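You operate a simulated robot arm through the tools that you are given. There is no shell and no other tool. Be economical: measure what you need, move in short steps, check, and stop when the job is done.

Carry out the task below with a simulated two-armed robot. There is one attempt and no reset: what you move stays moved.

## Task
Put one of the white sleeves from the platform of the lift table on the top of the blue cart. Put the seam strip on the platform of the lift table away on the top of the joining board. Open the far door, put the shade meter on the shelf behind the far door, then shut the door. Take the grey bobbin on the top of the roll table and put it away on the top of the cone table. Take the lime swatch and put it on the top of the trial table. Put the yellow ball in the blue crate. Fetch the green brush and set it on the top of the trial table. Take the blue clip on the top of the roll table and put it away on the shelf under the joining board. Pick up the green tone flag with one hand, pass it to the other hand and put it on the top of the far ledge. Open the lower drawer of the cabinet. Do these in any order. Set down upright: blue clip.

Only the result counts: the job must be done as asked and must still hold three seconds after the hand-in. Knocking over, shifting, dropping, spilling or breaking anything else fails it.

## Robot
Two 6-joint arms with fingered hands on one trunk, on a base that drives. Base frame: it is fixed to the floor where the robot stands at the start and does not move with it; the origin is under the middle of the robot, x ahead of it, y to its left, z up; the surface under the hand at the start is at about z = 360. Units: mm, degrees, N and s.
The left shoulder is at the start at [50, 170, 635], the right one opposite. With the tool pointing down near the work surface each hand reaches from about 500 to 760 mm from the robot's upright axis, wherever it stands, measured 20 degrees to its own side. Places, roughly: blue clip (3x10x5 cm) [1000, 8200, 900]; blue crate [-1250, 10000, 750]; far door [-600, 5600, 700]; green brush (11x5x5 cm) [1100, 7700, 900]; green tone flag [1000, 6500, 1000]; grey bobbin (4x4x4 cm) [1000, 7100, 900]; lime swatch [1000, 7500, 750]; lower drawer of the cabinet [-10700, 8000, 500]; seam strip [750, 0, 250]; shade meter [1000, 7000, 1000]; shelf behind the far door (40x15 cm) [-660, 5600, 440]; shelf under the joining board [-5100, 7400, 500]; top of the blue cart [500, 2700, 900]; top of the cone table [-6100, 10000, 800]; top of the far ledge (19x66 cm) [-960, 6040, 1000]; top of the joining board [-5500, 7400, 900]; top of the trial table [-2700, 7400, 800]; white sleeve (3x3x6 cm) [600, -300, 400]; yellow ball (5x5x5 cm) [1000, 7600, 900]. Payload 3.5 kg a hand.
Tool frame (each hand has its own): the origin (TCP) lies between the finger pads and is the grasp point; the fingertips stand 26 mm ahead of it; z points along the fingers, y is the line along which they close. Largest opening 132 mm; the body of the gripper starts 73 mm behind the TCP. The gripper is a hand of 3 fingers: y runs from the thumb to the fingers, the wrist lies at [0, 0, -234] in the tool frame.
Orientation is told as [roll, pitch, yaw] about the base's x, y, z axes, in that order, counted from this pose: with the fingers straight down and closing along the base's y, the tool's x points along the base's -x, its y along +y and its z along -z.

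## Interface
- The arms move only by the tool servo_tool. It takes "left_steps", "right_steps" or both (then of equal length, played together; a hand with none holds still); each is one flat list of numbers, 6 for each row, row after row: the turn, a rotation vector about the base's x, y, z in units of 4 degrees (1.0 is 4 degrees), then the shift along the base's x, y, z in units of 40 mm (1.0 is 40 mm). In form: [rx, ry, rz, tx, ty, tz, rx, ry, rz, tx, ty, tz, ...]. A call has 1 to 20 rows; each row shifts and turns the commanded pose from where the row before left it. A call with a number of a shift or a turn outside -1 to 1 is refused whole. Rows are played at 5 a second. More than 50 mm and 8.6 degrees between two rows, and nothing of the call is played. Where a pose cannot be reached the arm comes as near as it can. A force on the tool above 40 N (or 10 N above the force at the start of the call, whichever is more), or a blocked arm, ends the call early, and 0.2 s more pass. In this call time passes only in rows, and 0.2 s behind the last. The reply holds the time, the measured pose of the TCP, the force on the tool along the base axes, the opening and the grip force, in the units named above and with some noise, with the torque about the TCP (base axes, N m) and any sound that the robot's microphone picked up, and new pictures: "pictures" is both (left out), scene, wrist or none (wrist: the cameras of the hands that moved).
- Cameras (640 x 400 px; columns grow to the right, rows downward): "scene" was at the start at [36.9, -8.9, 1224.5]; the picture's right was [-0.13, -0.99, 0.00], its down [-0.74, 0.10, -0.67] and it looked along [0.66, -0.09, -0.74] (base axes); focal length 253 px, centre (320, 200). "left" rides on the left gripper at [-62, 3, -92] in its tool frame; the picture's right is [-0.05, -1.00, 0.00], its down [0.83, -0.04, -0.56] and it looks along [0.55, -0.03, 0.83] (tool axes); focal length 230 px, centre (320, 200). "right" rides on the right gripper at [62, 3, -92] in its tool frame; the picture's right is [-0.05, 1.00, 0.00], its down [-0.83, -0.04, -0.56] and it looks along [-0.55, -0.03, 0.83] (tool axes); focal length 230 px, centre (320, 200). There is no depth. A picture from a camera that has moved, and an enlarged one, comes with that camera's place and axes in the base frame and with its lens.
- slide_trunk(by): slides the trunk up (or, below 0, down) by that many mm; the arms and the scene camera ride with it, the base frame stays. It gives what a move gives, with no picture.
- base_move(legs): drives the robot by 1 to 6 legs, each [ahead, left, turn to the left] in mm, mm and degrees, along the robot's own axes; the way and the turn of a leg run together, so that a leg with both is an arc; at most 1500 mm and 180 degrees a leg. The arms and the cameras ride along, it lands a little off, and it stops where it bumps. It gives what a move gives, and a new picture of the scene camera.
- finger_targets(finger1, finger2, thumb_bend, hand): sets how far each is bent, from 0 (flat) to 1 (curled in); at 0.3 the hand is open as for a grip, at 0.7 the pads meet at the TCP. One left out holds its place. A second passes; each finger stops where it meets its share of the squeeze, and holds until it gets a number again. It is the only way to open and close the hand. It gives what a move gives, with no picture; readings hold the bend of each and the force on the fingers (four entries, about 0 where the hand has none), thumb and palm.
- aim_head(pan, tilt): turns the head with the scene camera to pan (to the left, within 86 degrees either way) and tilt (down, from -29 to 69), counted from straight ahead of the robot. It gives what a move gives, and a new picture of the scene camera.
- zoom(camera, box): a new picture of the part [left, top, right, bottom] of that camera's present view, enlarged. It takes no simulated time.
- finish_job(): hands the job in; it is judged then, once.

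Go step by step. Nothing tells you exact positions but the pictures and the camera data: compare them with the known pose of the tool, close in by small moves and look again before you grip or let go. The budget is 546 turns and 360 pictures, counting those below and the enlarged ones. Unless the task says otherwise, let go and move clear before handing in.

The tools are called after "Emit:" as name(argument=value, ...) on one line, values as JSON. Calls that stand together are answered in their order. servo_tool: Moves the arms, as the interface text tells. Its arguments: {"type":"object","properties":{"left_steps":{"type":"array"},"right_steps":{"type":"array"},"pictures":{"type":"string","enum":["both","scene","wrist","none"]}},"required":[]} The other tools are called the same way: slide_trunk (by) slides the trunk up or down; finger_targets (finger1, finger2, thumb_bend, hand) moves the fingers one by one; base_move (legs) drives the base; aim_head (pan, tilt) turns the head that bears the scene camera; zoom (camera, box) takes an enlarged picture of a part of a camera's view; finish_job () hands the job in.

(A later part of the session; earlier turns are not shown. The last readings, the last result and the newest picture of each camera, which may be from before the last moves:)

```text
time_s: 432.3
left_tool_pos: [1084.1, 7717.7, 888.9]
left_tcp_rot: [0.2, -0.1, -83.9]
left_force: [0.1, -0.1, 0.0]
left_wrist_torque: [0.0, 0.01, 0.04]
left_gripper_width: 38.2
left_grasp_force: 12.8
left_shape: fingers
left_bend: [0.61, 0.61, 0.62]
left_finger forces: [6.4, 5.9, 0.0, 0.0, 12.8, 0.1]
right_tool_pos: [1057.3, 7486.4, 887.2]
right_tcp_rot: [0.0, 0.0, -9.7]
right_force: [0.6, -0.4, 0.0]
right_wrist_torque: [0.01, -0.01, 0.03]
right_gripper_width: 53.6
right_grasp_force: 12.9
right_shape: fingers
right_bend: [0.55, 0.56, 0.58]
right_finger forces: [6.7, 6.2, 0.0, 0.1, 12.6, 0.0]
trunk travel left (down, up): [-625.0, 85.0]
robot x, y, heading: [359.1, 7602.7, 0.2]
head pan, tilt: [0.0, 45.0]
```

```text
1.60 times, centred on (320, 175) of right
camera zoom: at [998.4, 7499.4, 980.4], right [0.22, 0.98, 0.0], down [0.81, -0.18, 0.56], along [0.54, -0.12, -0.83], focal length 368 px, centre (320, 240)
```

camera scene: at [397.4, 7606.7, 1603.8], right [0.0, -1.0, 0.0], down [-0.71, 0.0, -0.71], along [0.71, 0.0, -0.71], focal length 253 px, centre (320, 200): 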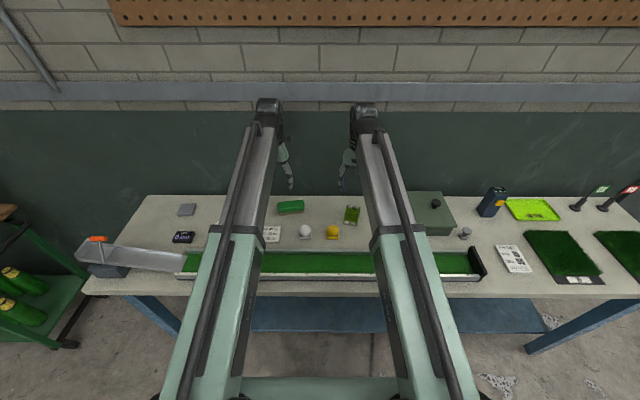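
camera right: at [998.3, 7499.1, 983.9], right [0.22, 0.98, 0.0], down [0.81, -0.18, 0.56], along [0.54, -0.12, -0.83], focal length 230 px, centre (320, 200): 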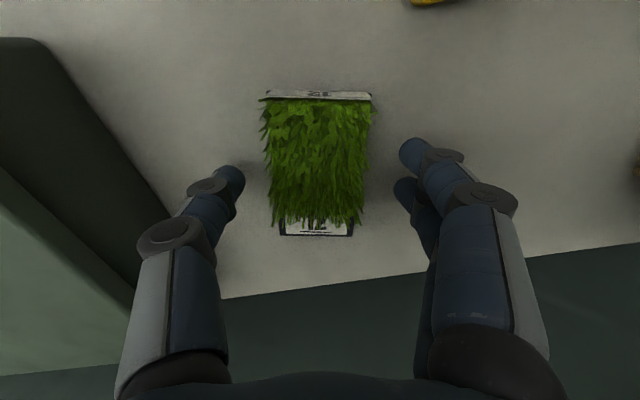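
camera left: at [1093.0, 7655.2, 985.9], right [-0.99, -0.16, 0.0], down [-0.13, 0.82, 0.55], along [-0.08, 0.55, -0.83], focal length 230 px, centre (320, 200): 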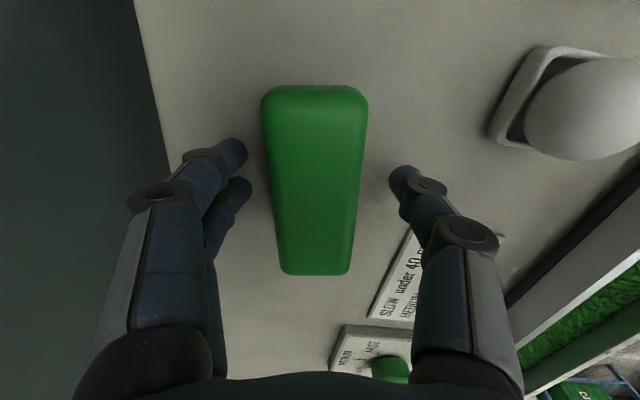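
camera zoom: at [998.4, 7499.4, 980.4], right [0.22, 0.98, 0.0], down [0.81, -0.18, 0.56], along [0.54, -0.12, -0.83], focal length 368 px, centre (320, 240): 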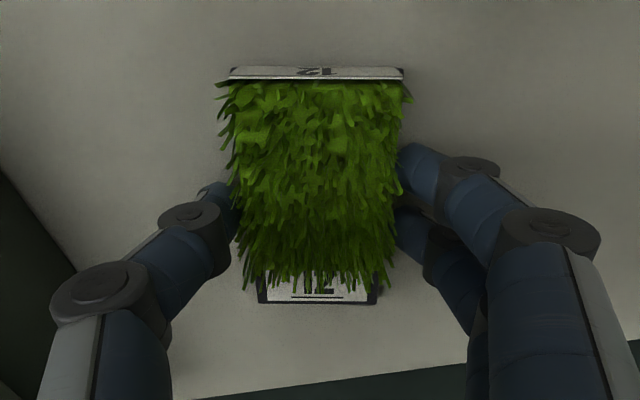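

Both are gripped. I lift both together and check.

Emit:
servo_tool(left_steps=[0, 0, 0, 0, 0, 0.4, 0, 0, 0, 0, 0, 0.8, 0, 0, 0, 0, 0, 0.9, 0, 0, 0, 0, 0, 0.9, 0, 0, 0, 0, 0, 0.9], right_steps=[0, 0, 0, 0, 0, 0.4, 0, 0, 0, 0, 0, 0.8, 0, 0, 0, 0, 0, 0.9, 0, 0, 0, 0, 0, 0.9, 0, 0, 0, 0, 0, 0.9], pictures="wrist")

```text
time_s: 433.5
left_tool_pos: [1085.1, 7719.3, 1045.4]
left_tcp_rot: [0.1, -0.2, -84.0]
left_force: [0.7, 0.1, -1.1]
left_wrist_torque: [-0.03, 0.02, 0.01]
left_gripper_width: 38.2
left_grasp_force: 12.9
left_shape: fingers
left_bend: [0.61, 0.61, 0.62]
left_finger forces: [6.4, 6.0, 0.0, 0.0, 12.6, 0.0]
right_tool_pos: [1053.7, 7485.1, 1045.0]
right_tcp_rot: [0.0, -0.2, -9.6]
right_force: [-0.2, -0.8, 0.1]
right_wrist_torque: [0.03, 0.01, 0.03]
right_gripper_width: 53.4
right_grasp_force: 12.9
right_shape: fingers
right_bend: [0.55, 0.56, 0.58]
right_finger forces: [6.7, 6.1, 0.0, 0.0, 12.7, 0.0]
trunk travel left (down, up): [-625.0, 85.0]
robot x, y, heading: [353.6, 7602.0, -0.0]
head pan, tilt: [0.0, 45.0]
camera right: at [995.2, 7498.7, 1139.2], right [0.22, 0.98, 0.0], down [0.81, -0.18, 0.56], along [0.54, -0.12, -0.83], focal length 230 px, centre (320, 200)
camera left: at [1094.1, 7657.7, 1138.9], right [-0.99, -0.16, 0.0], down [-0.13, 0.82, 0.55], along [-0.08, 0.55, -0.83], focal length 230 px, centre (320, 200)
```

right: 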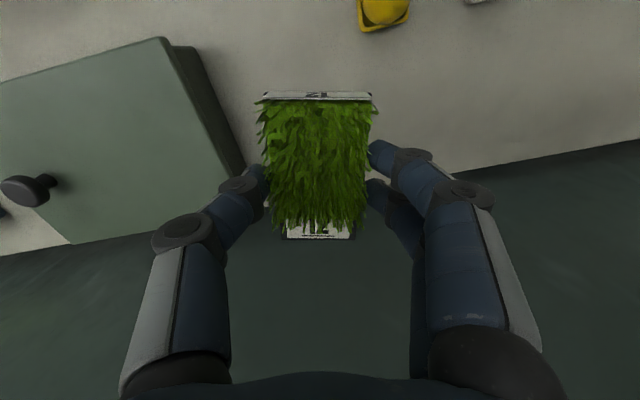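
left: 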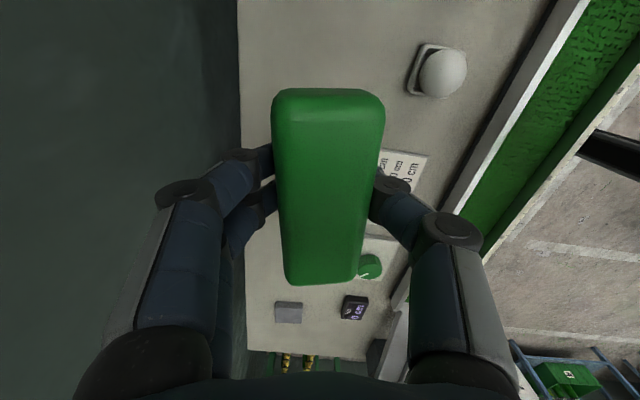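

Both items are held. I back off, move to the walkway entrance line and turn round.

Emit:
base_move(legs=[[-550, 0, 0], [0, -1010, 0], [0, 0, 60], [0, 0, 60], [0, 0, 60]])

Emit:
base_move(legs=[[1400, 0, 0], [1400, 0, 0]])

Emit:
aim_head(pan=-50, tilt=30)

```text
time_s: 449.4
left_tool_pos: [-899.0, 6461.8, 1045.7]
left_tcp_rot: [0.2, -0.2, 97.1]
left_force: [0.0, -1.2, -0.7]
left_wrist_torque: [-0.01, -0.02, 0.01]
left_gripper_width: 37.2
left_grasp_force: 11.9
left_shape: fingers
left_bend: [0.61, 0.61, 0.63]
left_finger forces: [6.1, 5.8, 0.0, 0.0, 11.6, 0.0]
right_tool_pos: [-871.9, 6696.2, 1045.1]
right_tcp_rot: [0.0, 0.0, 171.4]
right_force: [0.4, 0.7, -0.7]
right_wrist_torque: [0.0, -0.02, -0.03]
right_gripper_width: 53.4
right_grasp_force: 12.3
right_shape: fingers
right_bend: [0.55, 0.56, 0.58]
right_finger forces: [6.5, 6.1, 0.0, 0.0, 12.6, 0.1]
trunk travel left (down, up): [-625.0, 85.0]
robot x, y, heading: [-173.2, 6589.4, -178.7]
head pan, tilt: [0.0, 45.0]
camera scene: at [-215.4, 6589.0, 1603.8], right [-0.02, 1.0, 0.0], down [0.71, 0.02, -0.71], along [-0.71, -0.02, -0.71], focal length 253 px, centre (320, 200)
```

scene: 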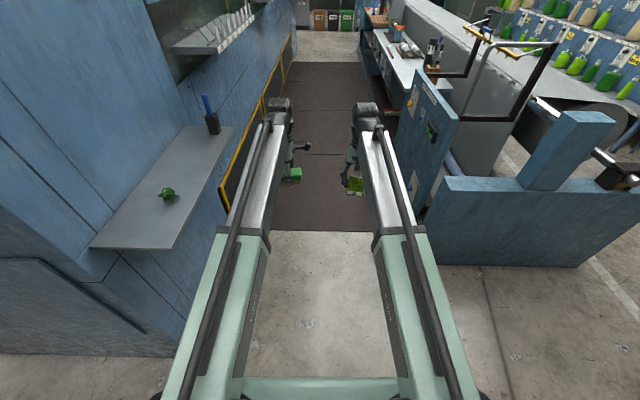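

```text
time_s: 458.1
left_tool_pos: [-2409.9, 6466.0, 1030.2]
left_tcp_rot: [-0.4, -0.1, 95.9]
left_force: [-0.4, -0.1, -1.3]
left_wrist_torque: [0.03, -0.09, 0.02]
left_gripper_width: 37.0
left_grasp_force: 12.7
left_shape: fingers
left_bend: [0.61, 0.61, 0.63]
left_finger forces: [6.4, 6.3, 0.0, 0.0, 11.9, 0.1]
right_tool_pos: [-2378.9, 6701.0, 1031.1]
right_tcp_rot: [-0.2, 0.5, 170.4]
right_force: [-0.1, 0.1, 0.3]
right_wrist_torque: [0.0, -0.06, 0.0]
right_gripper_width: 53.4
right_grasp_force: 12.5
right_shape: fingers
right_bend: [0.55, 0.56, 0.58]
right_finger forces: [6.5, 6.1, 0.0, 0.0, 12.6, 0.0]
trunk travel left (down, up): [-625.0, 85.0]
robot x, y, heading: [-1671.5, 6574.2, -179.9]
head pan, tilt: [0.0, 45.0]
stopped in leg 2: the robot was blocked; the commanded pose is now the measured one
camera scene: at [-1719.6, 6580.5, 1609.4], right [0.0, 1.0, 0.0], down [0.71, 0.0, -0.7], along [-0.7, 0.0, -0.71], focal length 253 px, centre (320, 200)
```

scene: 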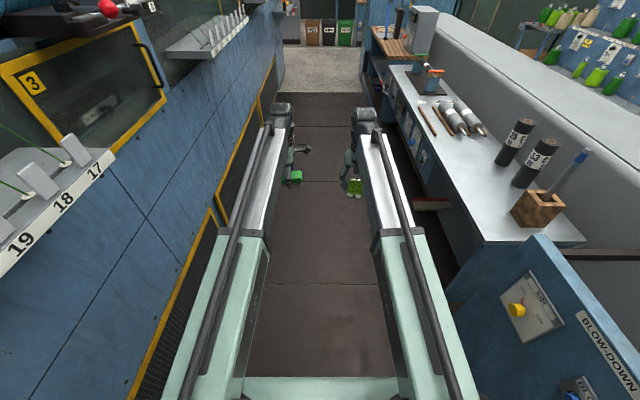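

```text
time_s: 459.2
left_tool_pos: [-2408.2, 6468.2, 1033.8]
left_tcp_rot: [-0.2, -0.2, 96.0]
left_force: [0.0, -0.5, -1.4]
left_wrist_torque: [-0.01, 0.01, 0.02]
left_gripper_width: 37.0
left_grasp_force: 12.2
left_shape: fingers
left_bend: [0.61, 0.61, 0.63]
left_finger forces: [6.5, 6.2, 0.1, 0.1, 11.9, 0.0]
right_tool_pos: [-2376.0, 6700.1, 1034.6]
right_tcp_rot: [-0.1, 0.3, 170.4]
right_force: [-0.4, 0.0, -0.8]
right_wrist_torque: [-0.01, -0.02, -0.01]
right_gripper_width: 53.6
right_grasp_force: 12.7
right_shape: fingers
right_bend: [0.55, 0.56, 0.58]
right_finger forces: [6.5, 6.1, 0.0, 0.0, 12.6, 0.0]
trunk travel left (down, up): [-625.0, 85.0]
robot x, y, heading: [-1673.2, 6581.3, -179.7]
head pan, tilt: [-50.0, 30.0]
camera scene: at [-1691.9, 6650.6, 1632.4], right [0.76, 0.65, 0.0], down [0.32, -0.38, -0.87], along [-0.56, 0.66, -0.5], focal length 253 px, centre (320, 200)
```

scene: 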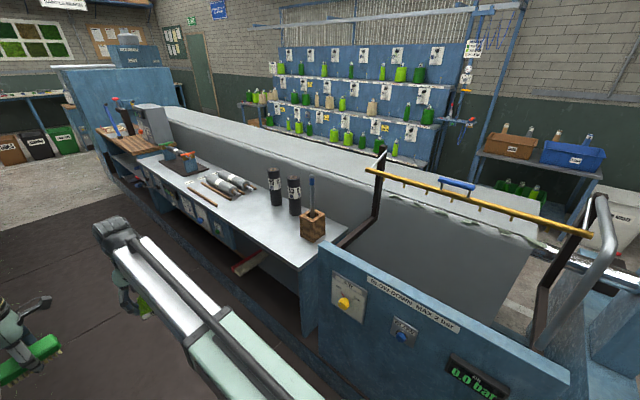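

The rear wheels probably met the mat edge. I retry going forward.

Emit:
base_move(legs=[[300, 0, 0]])

```text
time_s: 461.3
left_tool_pos: [-2711.3, 6464.7, 1033.5]
left_tcp_rot: [-0.3, -0.1, 96.0]
left_force: [-1.0, 0.1, -1.8]
left_wrist_torque: [-0.01, 0.01, -0.01]
left_gripper_width: 37.0
left_grasp_force: 12.2
left_shape: fingers
left_bend: [0.61, 0.61, 0.63]
left_finger forces: [6.4, 6.1, 0.0, 0.1, 11.9, 0.1]
right_tool_pos: [-2679.9, 6699.7, 1033.8]
right_tcp_rot: [-0.1, 0.4, 170.4]
right_force: [-0.8, 0.1, -0.7]
right_wrist_torque: [0.03, -0.01, 0.03]
right_gripper_width: 53.1
right_grasp_force: 12.9
right_shape: fingers
right_bend: [0.55, 0.56, 0.58]
right_finger forces: [6.5, 6.1, 0.1, 0.1, 12.6, 0.0]
trunk travel left (down, up): [-625.0, 85.0]
robot x, y, heading: [-1977.9, 6581.0, -179.8]
head pan, tilt: [-50.0, 30.0]
camera scene: at [-1996.1, 6649.9, 1632.4], right [0.76, 0.65, 0.0], down [0.32, -0.38, -0.87], along [-0.56, 0.66, -0.5], focal length 253 px, centre (320, 200)
```

scene: 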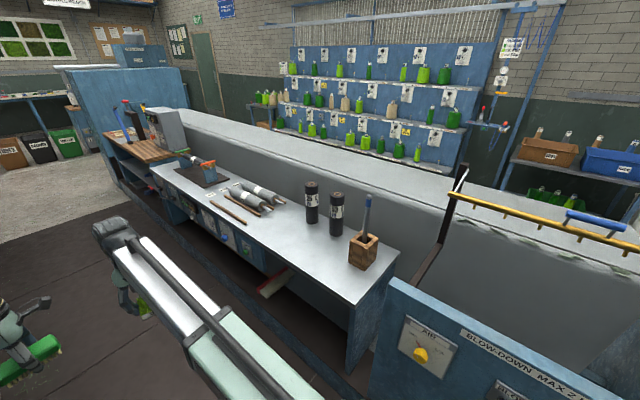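

Table front right part is free (x −2750…−2400, y 7220…7380). I drive to x≈−2600 and turn to face it.

Emit:
base_move(legs=[[620, 0, 0], [0, 0, -45], [0, 0, -45]])

Emit:
aim_head(pan=0, tilt=45)

Emit:
zoom(camera="right", box=[0, 0, 640, 400])

Emit:
zoom(camera="left", box=[0, 0, 640, 400])

```text
time_s: 468.9
left_tool_pos: [-2711.0, 7315.7, 1029.8]
left_tcp_rot: [-0.2, -0.1, 5.8]
left_force: [-0.2, 0.1, -0.9]
left_wrist_torque: [-0.02, 0.01, -0.03]
left_gripper_width: 36.6
left_grasp_force: 11.4
left_shape: fingers
left_bend: [0.61, 0.61, 0.63]
left_finger forces: [6.1, 5.9, 0.0, 0.1, 11.2, 0.0]
right_tool_pos: [-2475.7, 7282.9, 1029.6]
right_tcp_rot: [-0.1, 0.3, 80.2]
right_force: [0.3, 0.8, -0.6]
right_wrist_torque: [0.01, 0.0, -0.02]
right_gripper_width: 53.2
right_grasp_force: 12.7
right_shape: fingers
right_bend: [0.55, 0.56, 0.58]
right_finger forces: [6.5, 6.1, 0.0, 0.0, 12.5, 0.1]
trunk travel left (down, up): [-625.0, 85.0]
robot x, y, heading: [-2600.6, 6584.2, 89.8]
head pan, tilt: [-50.0, 30.0]
camera scene: at [-2530.6, 6599.4, 1632.4], right [0.64, -0.77, 0.0], down [-0.38, -0.32, -0.87], along [0.66, 0.56, -0.5], focal length 253 px, centre (320, 200)
```

scene: 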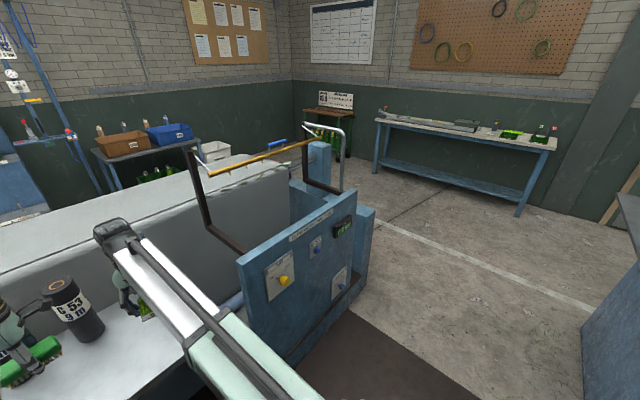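

```text
time_s: 470.1
left_tool_pos: [-2710.1, 7314.8, 1023.9]
left_tcp_rot: [-0.2, -0.1, 5.7]
left_force: [0.3, 0.0, -0.9]
left_wrist_torque: [0.02, -0.01, -0.01]
left_gripper_width: 36.6
left_grasp_force: 11.6
left_shape: fingers
left_bend: [0.61, 0.61, 0.63]
left_finger forces: [6.2, 5.9, 0.0, 0.1, 11.5, 0.0]
right_tool_pos: [-2475.9, 7283.1, 1024.8]
right_tcp_rot: [-0.1, 0.2, 80.2]
right_force: [0.2, -0.3, 0.3]
right_wrist_torque: [0.01, -0.01, 0.04]
right_gripper_width: 53.5
right_grasp_force: 12.6
right_shape: fingers
right_bend: [0.56, 0.56, 0.58]
right_finger forces: [6.5, 6.0, 0.0, 0.1, 12.5, 0.0]
trunk travel left (down, up): [-625.0, 85.0]
robot x, y, heading: [-2597.5, 6578.7, 90.0]
head pan, tilt: [0.0, 45.0]
camera scene: at [-2600.0, 6622.6, 1609.9], right [1.0, 0.0, 0.0], down [0.0, -0.71, -0.71], along [0.0, 0.71, -0.71], focal length 253 px, centre (320, 200)
```

scene: 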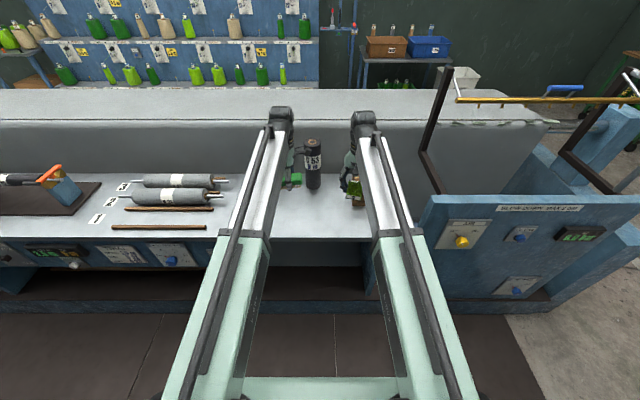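

```text
1.00 times, centred on (320, 200) of right (not enlarged: the box is as wide or as high as the picture)
camera zoom: at [-2488.5, 7224.7, 1118.6], right [-0.98, 0.22, 0.0], down [0.18, 0.81, 0.55], along [0.12, 0.54, -0.83], focal length 230 px, centre (320, 200)
```

zoom: 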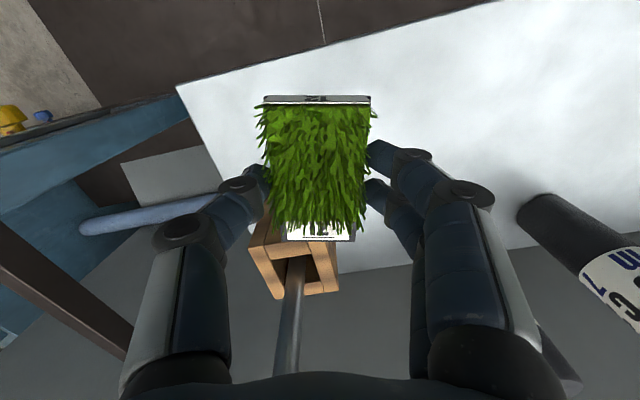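

```text
1.00 times, centred on (320, 200) of left (not enlarged: the box is as wide or as high as the picture)
camera zoom: at [-2649.1, 7323.7, 1117.8], right [0.15, -0.99, 0.0], down [-0.82, -0.12, 0.55], along [-0.55, -0.09, -0.83], focal length 230 px, centre (320, 200)
```

zoom: 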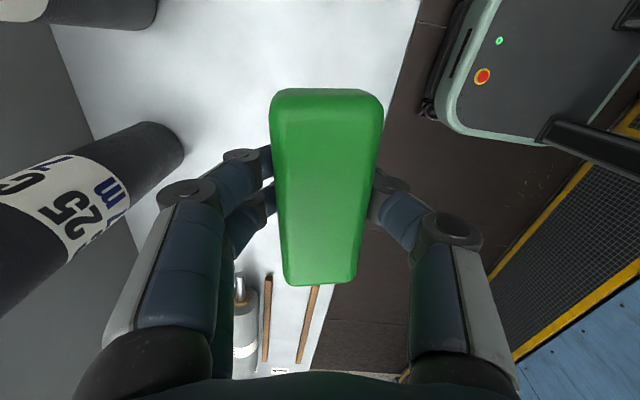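

Front edge at y≈7230; pen block and bottles are behind. I lower both items onto the free area.

Emit:
servo_tool(left_steps=[0, 0, 0, 0, 0, -0.8, 0, 0, 0, 0, 0, -0.8, 0, 0, 0, 0, 0, -0.8, 0, 0, 0, 0, 0, -0.8, 0, 0, 0, 0, 0, -0.6], right_steps=[0, 0, 0, -0.15, 0.2, -0.8, 0, 0, 0, -0.15, 0.2, -0.8, 0, 0, 0, -0.15, 0.2, -0.8, 0, 0, 0, -0.15, 0.2, -0.8, 0, 0, 0, 0, 0, -0.6], pictures="wrist")

```text
time_s: 471.3
left_tool_pos: [-2712.6, 7316.6, 873.9]
left_tcp_rot: [-0.1, -0.1, 5.7]
left_force: [-0.5, -0.5, 0.1]
left_wrist_torque: [-0.01, 0.01, -0.02]
left_gripper_width: 36.5
left_grasp_force: 11.5
left_shape: fingers
left_bend: [0.61, 0.61, 0.63]
left_finger forces: [6.2, 6.0, 0.0, 0.1, 11.3, 0.0]
right_tool_pos: [-2501.2, 7314.8, 872.0]
right_tcp_rot: [-0.1, 0.3, 80.2]
right_force: [0.0, -0.4, 0.3]
right_wrist_torque: [0.0, 0.01, 0.02]
right_gripper_width: 53.3
right_grasp_force: 12.7
right_shape: fingers
right_bend: [0.56, 0.56, 0.58]
right_finger forces: [6.4, 6.0, 0.1, 0.1, 12.5, 0.0]
trunk travel left (down, up): [-625.0, 85.0]
robot x, y, heading: [-2598.7, 6575.2, 89.9]
head pan, tilt: [0.0, 45.0]
camera right: at [-2512.5, 7255.4, 965.8], right [-0.98, 0.22, 0.0], down [0.18, 0.81, 0.55], along [0.12, 0.54, -0.83], focal length 230 px, centre (320, 200)
camera left: at [-2650.1, 7325.2, 966.8], right [0.15, -0.99, 0.0], down [-0.82, -0.12, 0.55], along [-0.55, -0.09, -0.83], focal length 230 px, centre (320, 200)
```

right: 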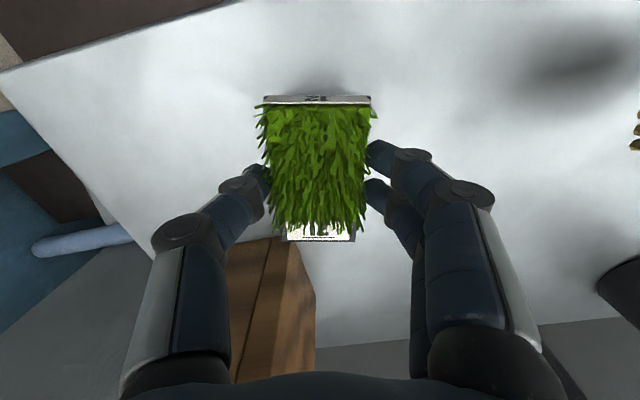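
left: 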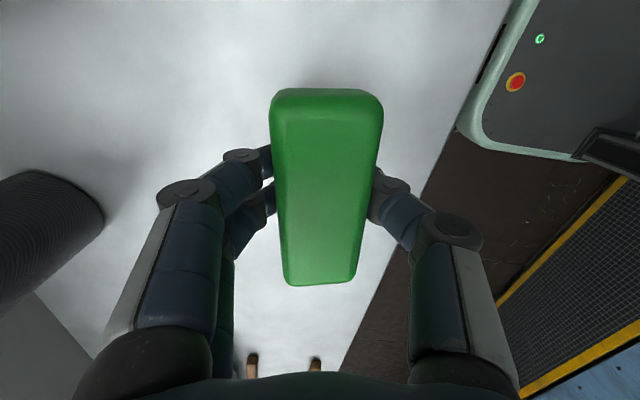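

Emit:
servo_tool(left_steps=[0, 0, 0, 0, 0, -0.4, 0, 0, 0, 0, 0, -0.2, 0, 0, 0, 0, 0, 0], right_steps=[0, 0, 0, 0, 0, -0.4, 0, 0, 0, 0, 0, -0.2, 0, 0, 0, 0, 0, 0], pictures="none")

Emit:
servo_tool(left_steps=[0, 0, 0, 0, 0, -0.1, 0, 0, 0, 0, 0, -0.1, 0, 0, 0, 0, 0, 0], right_steps=[0, 0, 0, 0, 0, -0.1, 0, 0, 0, 0, 0, -0.1, 0, 0, 0, 0, 0, 0], pictures="none")

```text
time_s: 472.1
left_tool_pos: [-2710.9, 7317.2, 848.4]
left_tcp_rot: [-0.1, -0.1, 5.6]
left_force: [0.2, -1.3, -0.3]
left_wrist_torque: [-0.01, -0.01, 0.0]
left_gripper_width: 36.5
left_grasp_force: 11.4
left_shape: fingers
left_bend: [0.61, 0.61, 0.63]
left_finger forces: [6.2, 6.0, 0.0, 0.0, 11.3, 0.1]
right_tool_pos: [-2500.3, 7313.0, 849.3]
right_tcp_rot: [0.0, 0.3, 80.2]
right_force: [0.3, 0.6, 0.3]
right_wrist_torque: [-0.01, -0.02, 0.01]
right_gripper_width: 53.2
right_grasp_force: 12.7
right_shape: fingers
right_bend: [0.56, 0.56, 0.58]
right_finger forces: [6.4, 6.0, 0.0, 0.0, 12.5, 0.1]
trunk travel left (down, up): [-625.0, 85.0]
robot x, y, heading: [-2603.6, 6580.5, 90.1]
head pan, tilt: [0.0, 45.0]
```

```text
time_s: 472.9
left_tool_pos: [-2710.9, 7314.1, 840.4]
left_tcp_rot: [-0.2, -0.1, 5.8]
left_force: [0.0, 0.2, -0.7]
left_wrist_torque: [-0.01, -0.03, 0.02]
left_gripper_width: 36.7
left_grasp_force: 12.4
left_shape: fingers
left_bend: [0.61, 0.61, 0.63]
left_finger forces: [6.3, 6.1, 0.0, 0.0, 11.3, 0.0]
right_tool_pos: [-2499.7, 7313.7, 841.4]
right_tcp_rot: [-0.2, 0.2, 80.2]
right_force: [0.6, -0.2, -1.4]
right_wrist_torque: [0.0, 0.02, 0.03]
right_gripper_width: 53.6
right_grasp_force: 12.5
right_shape: fingers
right_bend: [0.56, 0.56, 0.58]
right_finger forces: [6.5, 6.0, 0.0, 0.0, 12.6, 0.1]
trunk travel left (down, up): [-625.0, 85.0]
robot x, y, heading: [-2603.8, 6577.8, 90.0]
head pan, tilt: [0.0, 45.0]
```

Emit:
servo_tool(left_steps=[0, 0, 0, 0, 0, -0.06, 0, 0, 0, 0, 0, -0.06, 0, 0, 0, 0, 0, 0], right_steps=[0, 0, 0, 0, 0, -0.06, 0, 0, 0, 0, 0, -0.06, 0, 0, 0, 0, 0, 0], pictures="none")

Emit:
servo_tool(left_steps=[0, 0, 0, 0, 0, -0.06, 0, 0, 0, 0, 0, -0.06, 0, 0, 0, 0, 0, 0], right_steps=[0, 0, 0, 0, 0, -0.06, 0, 0, 0, 0, 0, -0.06, 0, 0, 0, 0, 0, 0], pictures="none")

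```text
time_s: 473.7
left_tool_pos: [-2710.2, 7315.2, 836.4]
left_tcp_rot: [-0.3, -0.1, 5.8]
left_force: [-1.0, -0.5, 4.9]
left_wrist_torque: [-0.08, 0.03, 0.01]
left_gripper_width: 36.1
left_grasp_force: 12.2
left_shape: fingers
left_bend: [0.61, 0.62, 0.63]
left_finger forces: [6.8, 6.7, 0.0, 0.0, 10.8, 0.0]
right_tool_pos: [-2499.7, 7314.7, 836.2]
right_tcp_rot: [-0.2, 0.4, 80.2]
right_force: [-1.1, 0.1, -0.2]
right_wrist_torque: [0.0, 0.02, -0.02]
right_gripper_width: 53.6
right_grasp_force: 12.3
right_shape: fingers
right_bend: [0.56, 0.56, 0.58]
right_finger forces: [6.4, 6.1, 0.0, 0.1, 12.4, 0.0]
trunk travel left (down, up): [-625.0, 85.0]
robot x, y, heading: [-2601.5, 6579.5, 89.9]
head pan, tilt: [0.0, 45.0]
```

```text
time_s: 474.5
left_tool_pos: [-2710.2, 7314.3, 833.0]
left_tcp_rot: [-0.1, -0.2, 5.8]
left_force: [0.7, 1.9, 4.0]
left_wrist_torque: [-0.07, -0.02, 0.0]
left_gripper_width: 34.9
left_grasp_force: 11.6
left_shape: fingers
left_bend: [0.61, 0.62, 0.64]
left_finger forces: [6.4, 6.4, 0.0, 0.0, 9.6, 0.0]
right_tool_pos: [-2500.5, 7314.8, 833.6]
right_tcp_rot: [0.1, 0.2, 80.2]
right_force: [-1.1, 2.4, 21.5]
right_wrist_torque: [0.03, 0.01, -0.06]
right_gripper_width: 53.2
right_grasp_force: 15.1
right_shape: fingers
right_bend: [0.57, 0.58, 0.59]
right_finger forces: [8.1, 7.7, 0.0, 0.0, 14.4, 0.0]
trunk travel left (down, up): [-625.0, 85.0]
robot x, y, heading: [-2599.8, 6578.7, 89.6]
head pan, tilt: [0.0, 45.0]
```

Both are in contact with the table. I release both with a small lift.

Emit:
servo_tool(right_steps=[0, 0, 0, 0, 0, 0.05, 0, 0, 0, 0, 0, 0], pictures="none")

Emit:
finger_targets(hand="right", finger1=0.46, finger2=0.46, thumb_bend=0.46)

Emit:
finger_targets(hand="left", finger1=0.5, finger2=0.5, thumb_bend=0.5)

Emit:
servo_tool(left_steps=[0, 0, 0, 0, 0, 0.4, 0, 0, 0, 0, 0, 0.9, 0, 0, 0, 0, 0, 0.9, 0, 0, 0, 0, 0, 0.9, 0, 0, 0, 0, 0, 0.9], right_steps=[0, 0, 0, 0, 0, 0.4, 0, 0, 0, 0, 0, 0.9, 0, 0, 0, 0, 0, 0.9, 0, 0, 0, 0, 0, 0.9, 0, 0, 0, 0, 0, 0.9], pictures="wrist")

```text
time_s: 475.1
left_tool_pos: [-2710.1, 7314.5, 832.1]
left_tcp_rot: [-0.2, -0.2, 5.7]
left_force: [-0.1, 0.4, 6.0]
left_wrist_torque: [-0.04, 0.0, 0.04]
left_gripper_width: 34.8
left_grasp_force: 10.9
left_shape: fingers
left_bend: [0.62, 0.62, 0.64]
left_finger forces: [5.9, 5.9, 0.1, 0.0, 10.1, 0.1]
right_tool_pos: [-2499.6, 7313.8, 833.8]
right_tcp_rot: [-0.2, 0.2, 80.1]
right_force: [-2.8, 5.4, 15.2]
right_wrist_torque: [0.13, 0.07, -0.06]
right_gripper_width: 53.2
right_grasp_force: 14.6
right_shape: fingers
right_bend: [0.57, 0.57, 0.59]
right_finger forces: [8.4, 7.9, 0.1, 0.0, 12.8, 0.0]
trunk travel left (down, up): [-625.0, 85.0]
robot x, y, heading: [-2599.9, 6579.5, 90.0]
head pan, tilt: [0.0, 45.0]
```

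```text
time_s: 476.1
left_tool_pos: [-2710.2, 7314.4, 832.7]
left_tcp_rot: [-0.2, -0.1, 5.7]
left_force: [0.2, -0.7, 8.1]
left_wrist_torque: [0.01, -0.01, 0.0]
left_gripper_width: 34.6
left_grasp_force: 11.0
left_shape: fingers
left_bend: [0.62, 0.63, 0.64]
left_finger forces: [5.8, 5.6, 0.0, 0.0, 10.7, 0.1]
right_tool_pos: [-2499.9, 7314.4, 833.2]
right_tcp_rot: [-0.1, 0.3, 80.2]
right_force: [0.5, 0.0, -0.4]
right_wrist_torque: [0.0, 0.01, 0.01]
right_gripper_width: 80.6
right_grasp_force: 0.1
right_shape: fingers
right_bend: [0.46, 0.46, 0.46]
right_finger forces: [0.1, 0.0, 0.0, 0.2, 0.0, 0.0]
trunk travel left (down, up): [-625.0, 85.0]
robot x, y, heading: [-2599.2, 6579.1, 90.1]
head pan, tilt: [0.0, 45.0]
```

```text
time_s: 477.1
left_tool_pos: [-2710.1, 7314.0, 833.2]
left_tcp_rot: [0.0, -0.2, 5.7]
left_force: [0.9, 1.6, 20.0]
left_wrist_torque: [-0.08, 0.02, 0.01]
left_gripper_width: 61.6
left_grasp_force: 10.2
left_shape: fingers
left_bend: [0.51, 0.52, 0.52]
left_finger forces: [3.4, 4.9, 0.0, 0.0, 11.7, 0.1]
right_tool_pos: [-2499.8, 7314.1, 835.0]
right_tcp_rot: [-0.1, 0.3, 80.2]
right_force: [0.1, -0.1, -0.8]
right_wrist_torque: [-0.02, 0.0, 0.03]
right_gripper_width: 80.7
right_grasp_force: 0.1
right_shape: fingers
right_bend: [0.46, 0.46, 0.46]
right_finger forces: [0.0, 0.0, 0.1, 0.1, 0.0, 0.0]
trunk travel left (down, up): [-625.0, 85.0]
robot x, y, heading: [-2598.0, 6577.1, 89.9]
head pan, tilt: [0.0, 45.0]
```

```text
time_s: 478.3
left_tool_pos: [-2710.4, 7316.0, 990.6]
left_tcp_rot: [-0.1, -0.1, 5.7]
left_force: [0.3, 0.1, 0.5]
left_wrist_torque: [0.01, -0.01, -0.01]
left_gripper_width: 67.2
left_grasp_force: 0.2
left_shape: fingers
left_bend: [0.5, 0.5, 0.5]
left_finger forces: [0.0, 0.0, 0.0, 0.1, 0.1, 0.0]
right_tool_pos: [-2499.3, 7314.8, 995.2]
right_tcp_rot: [-0.1, 0.4, 80.1]
right_force: [0.7, -0.2, 0.1]
right_wrist_torque: [0.04, 0.0, 0.01]
right_gripper_width: 80.6
right_grasp_force: 0.1
right_shape: fingers
right_bend: [0.46, 0.46, 0.46]
right_finger forces: [0.0, 0.1, 0.1, 0.0, 0.1, 0.0]
trunk travel left (down, up): [-625.0, 85.0]
robot x, y, heading: [-2598.2, 6580.3, 90.0]
head pan, tilt: [0.0, 45.0]
camera right: at [-2511.5, 7256.0, 1088.8], right [-0.98, 0.22, 0.0], down [0.18, 0.81, 0.55], along [0.12, 0.54, -0.83], focal length 230 px, centre (320, 200)
camera left: at [-2649.3, 7324.7, 1084.4], right [0.15, -0.99, 0.0], down [-0.82, -0.12, 0.55], along [-0.55, -0.09, -0.83], focal length 230 px, centre (320, 200)
```

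right: 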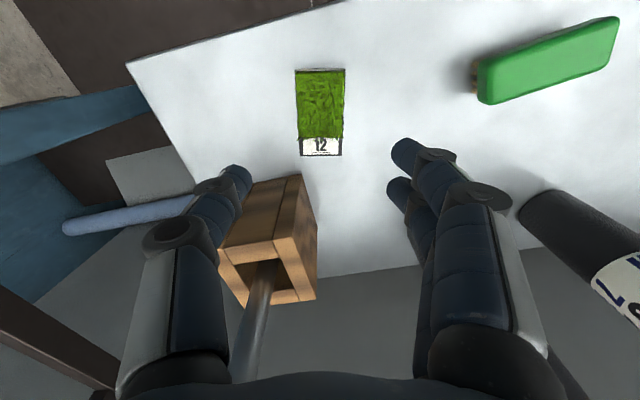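
left: 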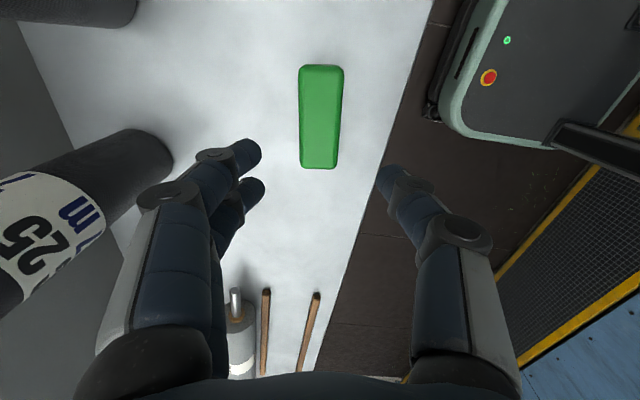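

Both are on the trial table. I retract, turn the left hand back, and drive to the flag end of the roll table.

Emit:
servo_tool(left_steps=[0, 0, 1, -0.08, -0.2, 0.05, 0, 0, 1, -0.08, -0.2, 0.05, 0, 0, 1, -0.08, -0.2, 0.05, 0, 0, 1, -0.08, -0.2, 0.05, 0, 0, 1, -0.08, -0.2, 0.05, 0, 0, 1, -0.08, -0.2, 0.05, 0, 0, 1, -0.08, -0.2, 0.05, 0, 0, 1, -0.08, -0.2, 0.05, 0, 0, 1, -0.08, -0.2, 0.05, 0, 0, 1, -0.08, -0.2, 0.05, 0, 0, 1, -0.08, -0.2, 0.05, 0, 0, 1, -0.08, -0.2, 0.05, 0, 0, 1, -0.08, -0.2, 0.05, 0, 0, 1, -0.08, -0.2, 0.05, 0, 0, 1, -0.08, -0.2, 0.05, 0, 0, 1, -0.08, -0.2, 0.05, 0, 0, 1, -0.08, -0.2, 0.05, 0, 0, 1, -0.08, -0.2, 0.05, 0, 0, 1, -0.08, -0.2, 0.05, 0, 0, 1, -0.08, -0.2, 0.05], right_steps=[0, 0, 0.1, 0.1, -0.2, 0.05, 0, 0, 0.1, 0.1, -0.2, 0.05, 0, 0, 0.1, 0.1, -0.2, 0.05, 0, 0, 0.1, 0.1, -0.2, 0.05, 0, 0, 0.1, 0.1, -0.2, 0.05, 0, 0, 0.1, 0.1, -0.2, 0.05, 0, 0, 0.1, 0.1, -0.2, 0.05, 0, 0, 0.1, 0.1, -0.2, 0.05, 0, 0, 0.1, 0.1, -0.2, 0.05, 0, 0, 0.1, 0.1, -0.2, 0.05, 0, 0, 0.1, 0.1, -0.2, 0.05, 0, 0, 0.1, 0.1, -0.2, 0.05, 0, 0, 0.1, 0.1, -0.2, 0.05, 0, 0, 0.1, 0.1, -0.2, 0.05, 0, 0, 0.1, 0.1, -0.2, 0.05, 0, 0, 0.1, 0.1, -0.2, 0.05, 0, 0, 0.1, 0.1, -0.2, 0.05, 0, 0, 0.1, 0.1, -0.2, 0.05, 0, 0, 0.1, 0.1, -0.2, 0.05, 0, 0, 0.1, 0.1, -0.2, 0.05], pictures="none")

Emit:
base_move(legs=[[0, 0, -90], [1450, 0, 0], [1000, 0, 0], [0, -130, 0], [350, 0, 0]])

```text
time_s: 482.5
left_tool_pos: [-2774.3, 7155.7, 1030.7]
left_tcp_rot: [-0.2, -0.1, 85.8]
left_force: [0.2, -0.4, 0.0]
left_wrist_torque: [0.01, -0.01, 0.0]
left_gripper_width: 67.0
left_grasp_force: 0.1
left_shape: fingers
left_bend: [0.5, 0.5, 0.5]
left_finger forces: [0.0, 0.0, 0.0, 0.0, 0.1, 0.0]
right_tool_pos: [-2419.4, 7154.5, 1033.3]
right_tcp_rot: [-0.1, 0.2, 88.3]
right_force: [-0.4, -0.4, 0.4]
right_wrist_torque: [0.01, 0.02, -0.02]
right_gripper_width: 80.6
right_grasp_force: 0.0
right_shape: fingers
right_bend: [0.46, 0.46, 0.46]
right_finger forces: [0.0, 0.1, 0.0, 0.0, 0.0, 0.0]
trunk travel left (down, up): [-625.0, 85.0]
robot x, y, heading: [-2597.6, 6579.7, 90.0]
head pan, tilt: [0.0, 45.0]
```

```text
time_s: 500.9
left_tool_pos: [754.7, 6784.8, 1028.6]
left_tcp_rot: [-0.2, -0.1, -0.8]
left_force: [-0.4, -0.1, 0.4]
left_wrist_torque: [-0.01, 0.02, 0.02]
left_gripper_width: 67.4
left_grasp_force: 0.3
left_shape: fingers
left_bend: [0.5, 0.5, 0.5]
left_finger forces: [0.0, 0.0, 0.1, 0.0, 0.0, 0.0]
right_tool_pos: [776.4, 6432.6, 1031.4]
right_tcp_rot: [-0.1, 0.4, 1.5]
right_force: [0.5, 0.4, -0.4]
right_wrist_torque: [0.04, 0.02, -0.01]
right_gripper_width: 80.6
right_grasp_force: 0.0
right_shape: fingers
right_bend: [0.46, 0.46, 0.46]
right_finger forces: [0.0, 0.1, 0.0, 0.0, 0.0, 0.0]
trunk travel left (down, up): [-625.0, 85.0]
robot x, y, heading: [190.0, 6579.2, 3.4]
head pan, tilt: [0.0, 45.0]
camera scene: at [231.9, 6580.0, 1603.8], right [0.06, -1.0, 0.0], down [-0.71, -0.04, -0.71], along [0.71, 0.04, -0.71], focal length 253 px, centre (320, 200)
```

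scene: 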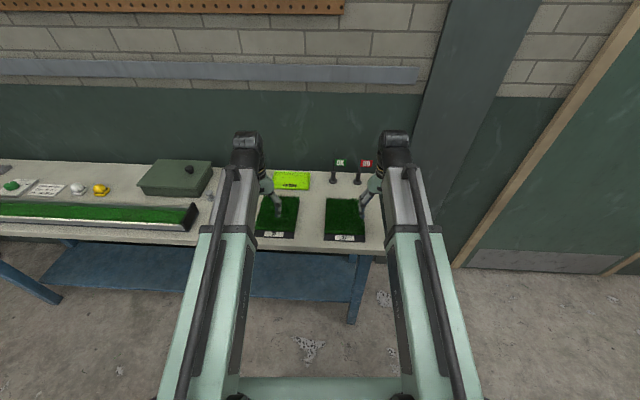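

OK flag at (1105, 6572), the red one at (1104, 6460). I position the robot, then tilt the left hand 60° forward to grip the flag's base.

Emit:
base_move(legs=[[0, 0, -3.4], [110, -120, 0]])

Emit:
servo_tool(left_steps=[0, -1, 0, 0, 0, 0.1, 0, -1, 0, 0, 0, 0.1, 0, -1, 0, 0, 0, 0.1, 0, -1, 0, 0, 0, 0.1, 0, -1, 0, 0, 0, 0, 0, -1, 0, 0, 0, 0, 0, -1, 0, 0, 0, 0, 0, -1, 0, 0, 0, 0, 0, -1, 0, 0, 0, 0, 0, -1, 0, 0, 0, 0, 0, -1, 0, 0, 0, 0, 0, -1, 0, 0, 0, 0, 0, -1, 0, 0, 0, 0, 0, -1, 0, 0, 0, 0, 0, -1, 0, 0, 0, 0], pictures="both")

```text
time_s: 502.8
left_tool_pos: [876.7, 6629.0, 1028.7]
left_tcp_rot: [-0.2, 0.0, -4.3]
left_force: [0.2, 0.0, 0.1]
left_wrist_torque: [0.02, -0.01, 0.0]
left_gripper_width: 67.4
left_grasp_force: 0.0
left_shape: fingers
left_bend: [0.5, 0.5, 0.5]
left_finger forces: [0.0, 0.1, 0.0, 0.1, 0.0, 0.0]
right_tool_pos: [877.2, 6275.3, 1031.1]
right_tcp_rot: [-0.1, 0.4, -1.9]
right_force: [0.8, -0.1, -0.3]
right_wrist_torque: [0.02, 0.01, 0.05]
right_gripper_width: 80.7
right_grasp_force: 0.0
right_shape: fingers
right_bend: [0.46, 0.46, 0.46]
right_finger forces: [0.0, 0.1, 0.0, 0.1, 0.0, 0.0]
trunk travel left (down, up): [-625.0, 85.0]
robot x, y, heading: [299.1, 6453.8, -0.2]
head pan, tilt: [0.0, 45.0]
camera scene: at [342.3, 6455.8, 1603.8], right [0.0, -1.0, 0.0], down [-0.71, 0.0, -0.71], along [0.71, 0.0, -0.71], focal length 253 px, centre (320, 200)
```

scene: 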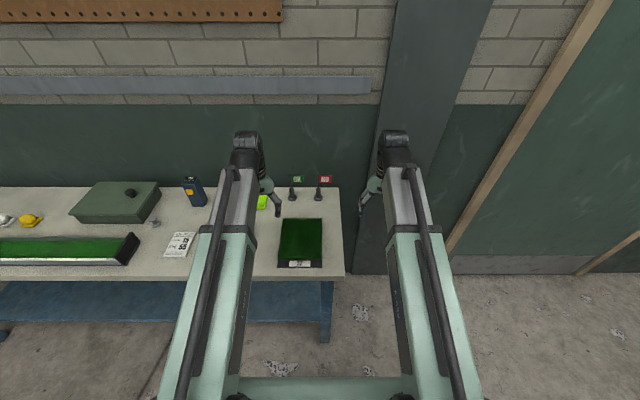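

```text
time_s: 506.0
left_tool_pos: [976.1, 6631.6, 1064.2]
left_tcp_rot: [7.3, -59.8, -8.5]
left_force: [-0.4, -0.1, -0.7]
left_wrist_torque: [0.0, 0.02, -0.01]
left_gripper_width: 67.2
left_grasp_force: 0.1
left_shape: fingers
left_bend: [0.5, 0.5, 0.5]
left_finger forces: [0.1, 0.0, 0.0, 0.0, 0.1, 0.1]
left hand out of reach, approached as far as the arm can: row 8, 9, 10, 11, 12, 13, 14, 15
right_tool_pos: [875.8, 6276.1, 1032.7]
right_tcp_rot: [0.0, 0.3, -1.8]
right_force: [0.5, -0.7, -0.4]
right_wrist_torque: [-0.01, -0.02, 0.0]
right_gripper_width: 80.8
right_grasp_force: 0.1
right_shape: fingers
right_bend: [0.46, 0.46, 0.46]
right_finger forces: [0.0, 0.0, 0.0, 0.0, 0.0, 0.0]
trunk travel left (down, up): [-625.0, 85.0]
robot x, y, heading: [301.6, 6456.2, 0.4]
head pan, tilt: [0.0, 45.0]
camera scene: at [341.1, 6457.1, 1603.9], right [0.0, -1.0, 0.0], down [-0.71, 0.0, -0.71], along [0.71, 0.0, -0.71], focal length 253 px, centre (320, 200)
camera left: at [926.4, 6629.8, 1164.8], right [-0.01, -1.0, -0.02], down [-0.9, 0.02, -0.44], along [0.44, 0.01, -0.9], focal length 230 px, centre (320, 200)
```

scene: 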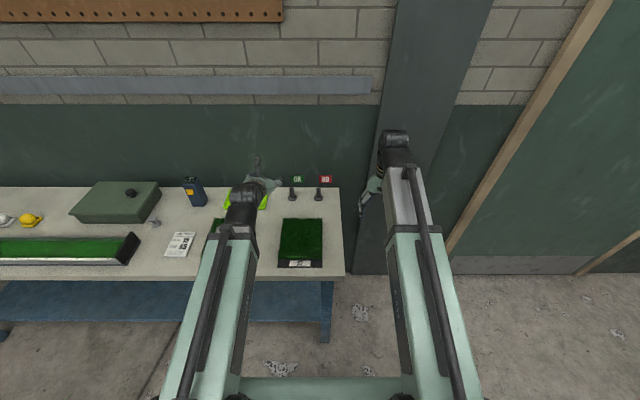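
left: 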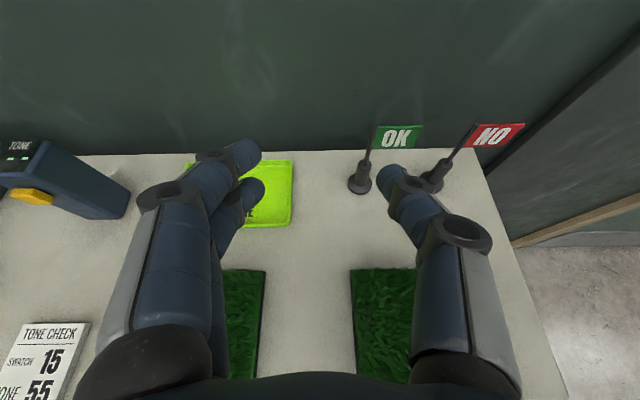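

Clear view of the OK flag: base at (1099, 6574), top at z≈990. I lower behind it and then advance.

Emit:
servo_tool(left_steps=[0, 0, 0, 0.1, -0.37, -0.97, 0, 0, 0, 0.1, -0.37, -0.97, 0, 0, 0, 0.1, -0.37, -0.97, 0, 0, 0, 0.1, -0.35, -0.97], pictures="wrist")

```text
time_s: 507.0
left_tool_pos: [989.3, 6571.0, 907.5]
left_tcp_rot: [7.2, -59.9, -8.6]
left_force: [0.0, -0.1, -0.1]
left_wrist_torque: [0.02, -0.01, 0.0]
left_gripper_width: 67.2
left_grasp_force: 0.0
left_shape: fingers
left_bend: [0.5, 0.5, 0.5]
left_finger forces: [0.0, 0.1, 0.0, 0.0, 0.0, 0.0]
right_tool_pos: [875.7, 6276.9, 1032.2]
right_tcp_rot: [-0.1, 0.4, -1.8]
right_force: [0.3, -0.6, 0.4]
right_wrist_torque: [-0.01, 0.0, 0.0]
right_gripper_width: 80.7
right_grasp_force: 0.0
right_shape: fingers
right_bend: [0.46, 0.46, 0.46]
right_finger forces: [0.1, 0.0, 0.0, 0.1, 0.1, 0.0]
trunk travel left (down, up): [-625.0, 85.0]
robot x, y, heading: [300.1, 6456.1, 0.0]
head pan, tilt: [0.0, 45.0]
camera left: at [940.7, 6569.3, 1008.8], right [-0.01, -1.0, -0.02], down [-0.9, 0.02, -0.44], along [0.44, 0.01, -0.9], focal length 230 px, centre (320, 200)
```

left: 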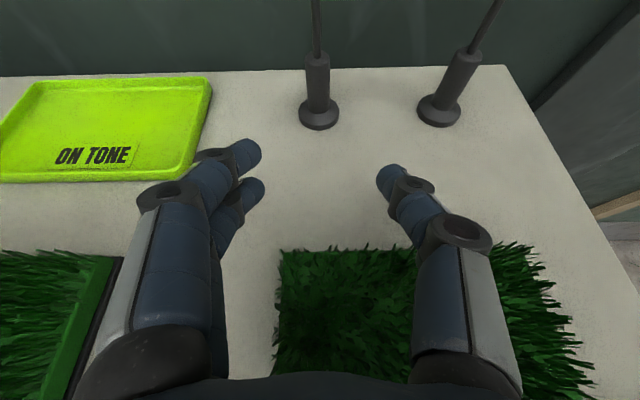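

Aligned. I advance 108 mm so that the stem sits between the fingers.

Emit:
servo_tool(left_steps=[0, 0, 0, 0.9, 0.02, 0, 0, 0, 0, 0.9, 0, 0, 0, 0, 0, 0.9, 0, 0], pictures="wrist")

```text
time_s: 507.8
left_tool_pos: [1100.7, 6572.0, 908.4]
left_tcp_rot: [7.1, -59.9, -8.6]
left_force: [0.1, 0.7, 0.4]
left_wrist_torque: [-0.01, 0.0, 0.02]
left_gripper_width: 67.1
left_grasp_force: 0.1
left_shape: fingers
left_bend: [0.5, 0.5, 0.5]
left_finger forces: [0.1, 0.0, 0.0, 0.0, 0.1, 0.0]
right_tool_pos: [877.9, 6277.1, 1031.4]
right_tcp_rot: [0.0, 0.2, -1.8]
right_force: [-0.4, -0.2, 0.6]
right_wrist_torque: [0.01, -0.03, 0.0]
right_gripper_width: 80.8
right_grasp_force: 0.0
right_shape: fingers
right_bend: [0.46, 0.46, 0.46]
right_finger forces: [0.0, 0.0, 0.1, 0.0, 0.1, 0.0]
trunk travel left (down, up): [-625.0, 85.0]
robot x, y, heading: [298.9, 6456.7, 0.1]
head pan, tilt: [0.0, 45.0]
camera left: at [1051.4, 6571.0, 1009.1], right [-0.01, -1.0, -0.02], down [-0.9, 0.02, -0.44], along [0.44, 0.01, -0.9], focal length 230 px, centre (320, 200)
```

left: 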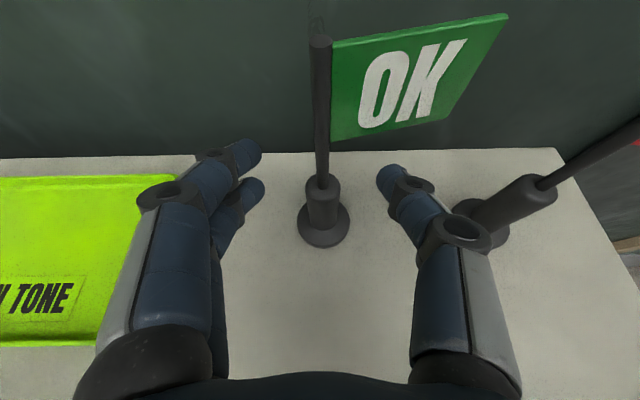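

Emit:
finger_targets(hand="left", finger1=0.72, finger2=0.72, thumb_bend=0.72)

Emit:
zoom(camera="left", box=[120, 50, 520, 300])

```text
time_s: 508.8
left_tool_pos: [1098.3, 6573.4, 908.7]
left_tcp_rot: [7.2, -59.9, -8.6]
left_force: [0.6, 0.2, 1.3]
left_wrist_torque: [0.03, -0.02, 0.0]
left_gripper_width: 12.9
left_grasp_force: 9.2
left_shape: fingers
left_bend: [0.7, 0.68, 0.68]
left_finger forces: [3.5, 6.0, 0.1, 0.0, 8.5, 0.0]
right_tool_pos: [876.8, 6276.2, 1031.2]
right_tcp_rot: [-0.1, 0.2, -1.8]
right_force: [-0.5, -0.5, -1.2]
right_wrist_torque: [0.02, 0.01, 0.0]
right_gripper_width: 80.6
right_grasp_force: 0.0
right_shape: fingers
right_bend: [0.46, 0.46, 0.46]
right_finger forces: [0.0, 0.0, 0.1, 0.1, 0.0, 0.1]
trunk travel left (down, up): [-625.0, 85.0]
robot x, y, heading: [303.9, 6453.1, -0.3]
head pan, tilt: [0.0, 45.0]
```

```text
1.60 times, centred on (320, 175) of left
camera zoom: at [1050.6, 6570.9, 1009.6], right [-0.01, -1.0, -0.02], down [-0.9, 0.02, -0.44], along [0.44, 0.01, -0.9], focal length 368 px, centre (320, 240)
```

zoom: 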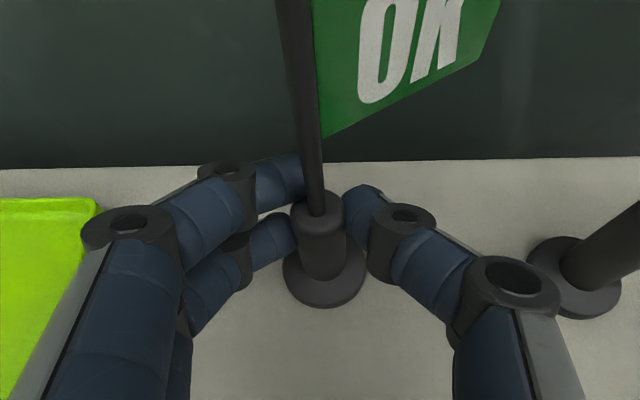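

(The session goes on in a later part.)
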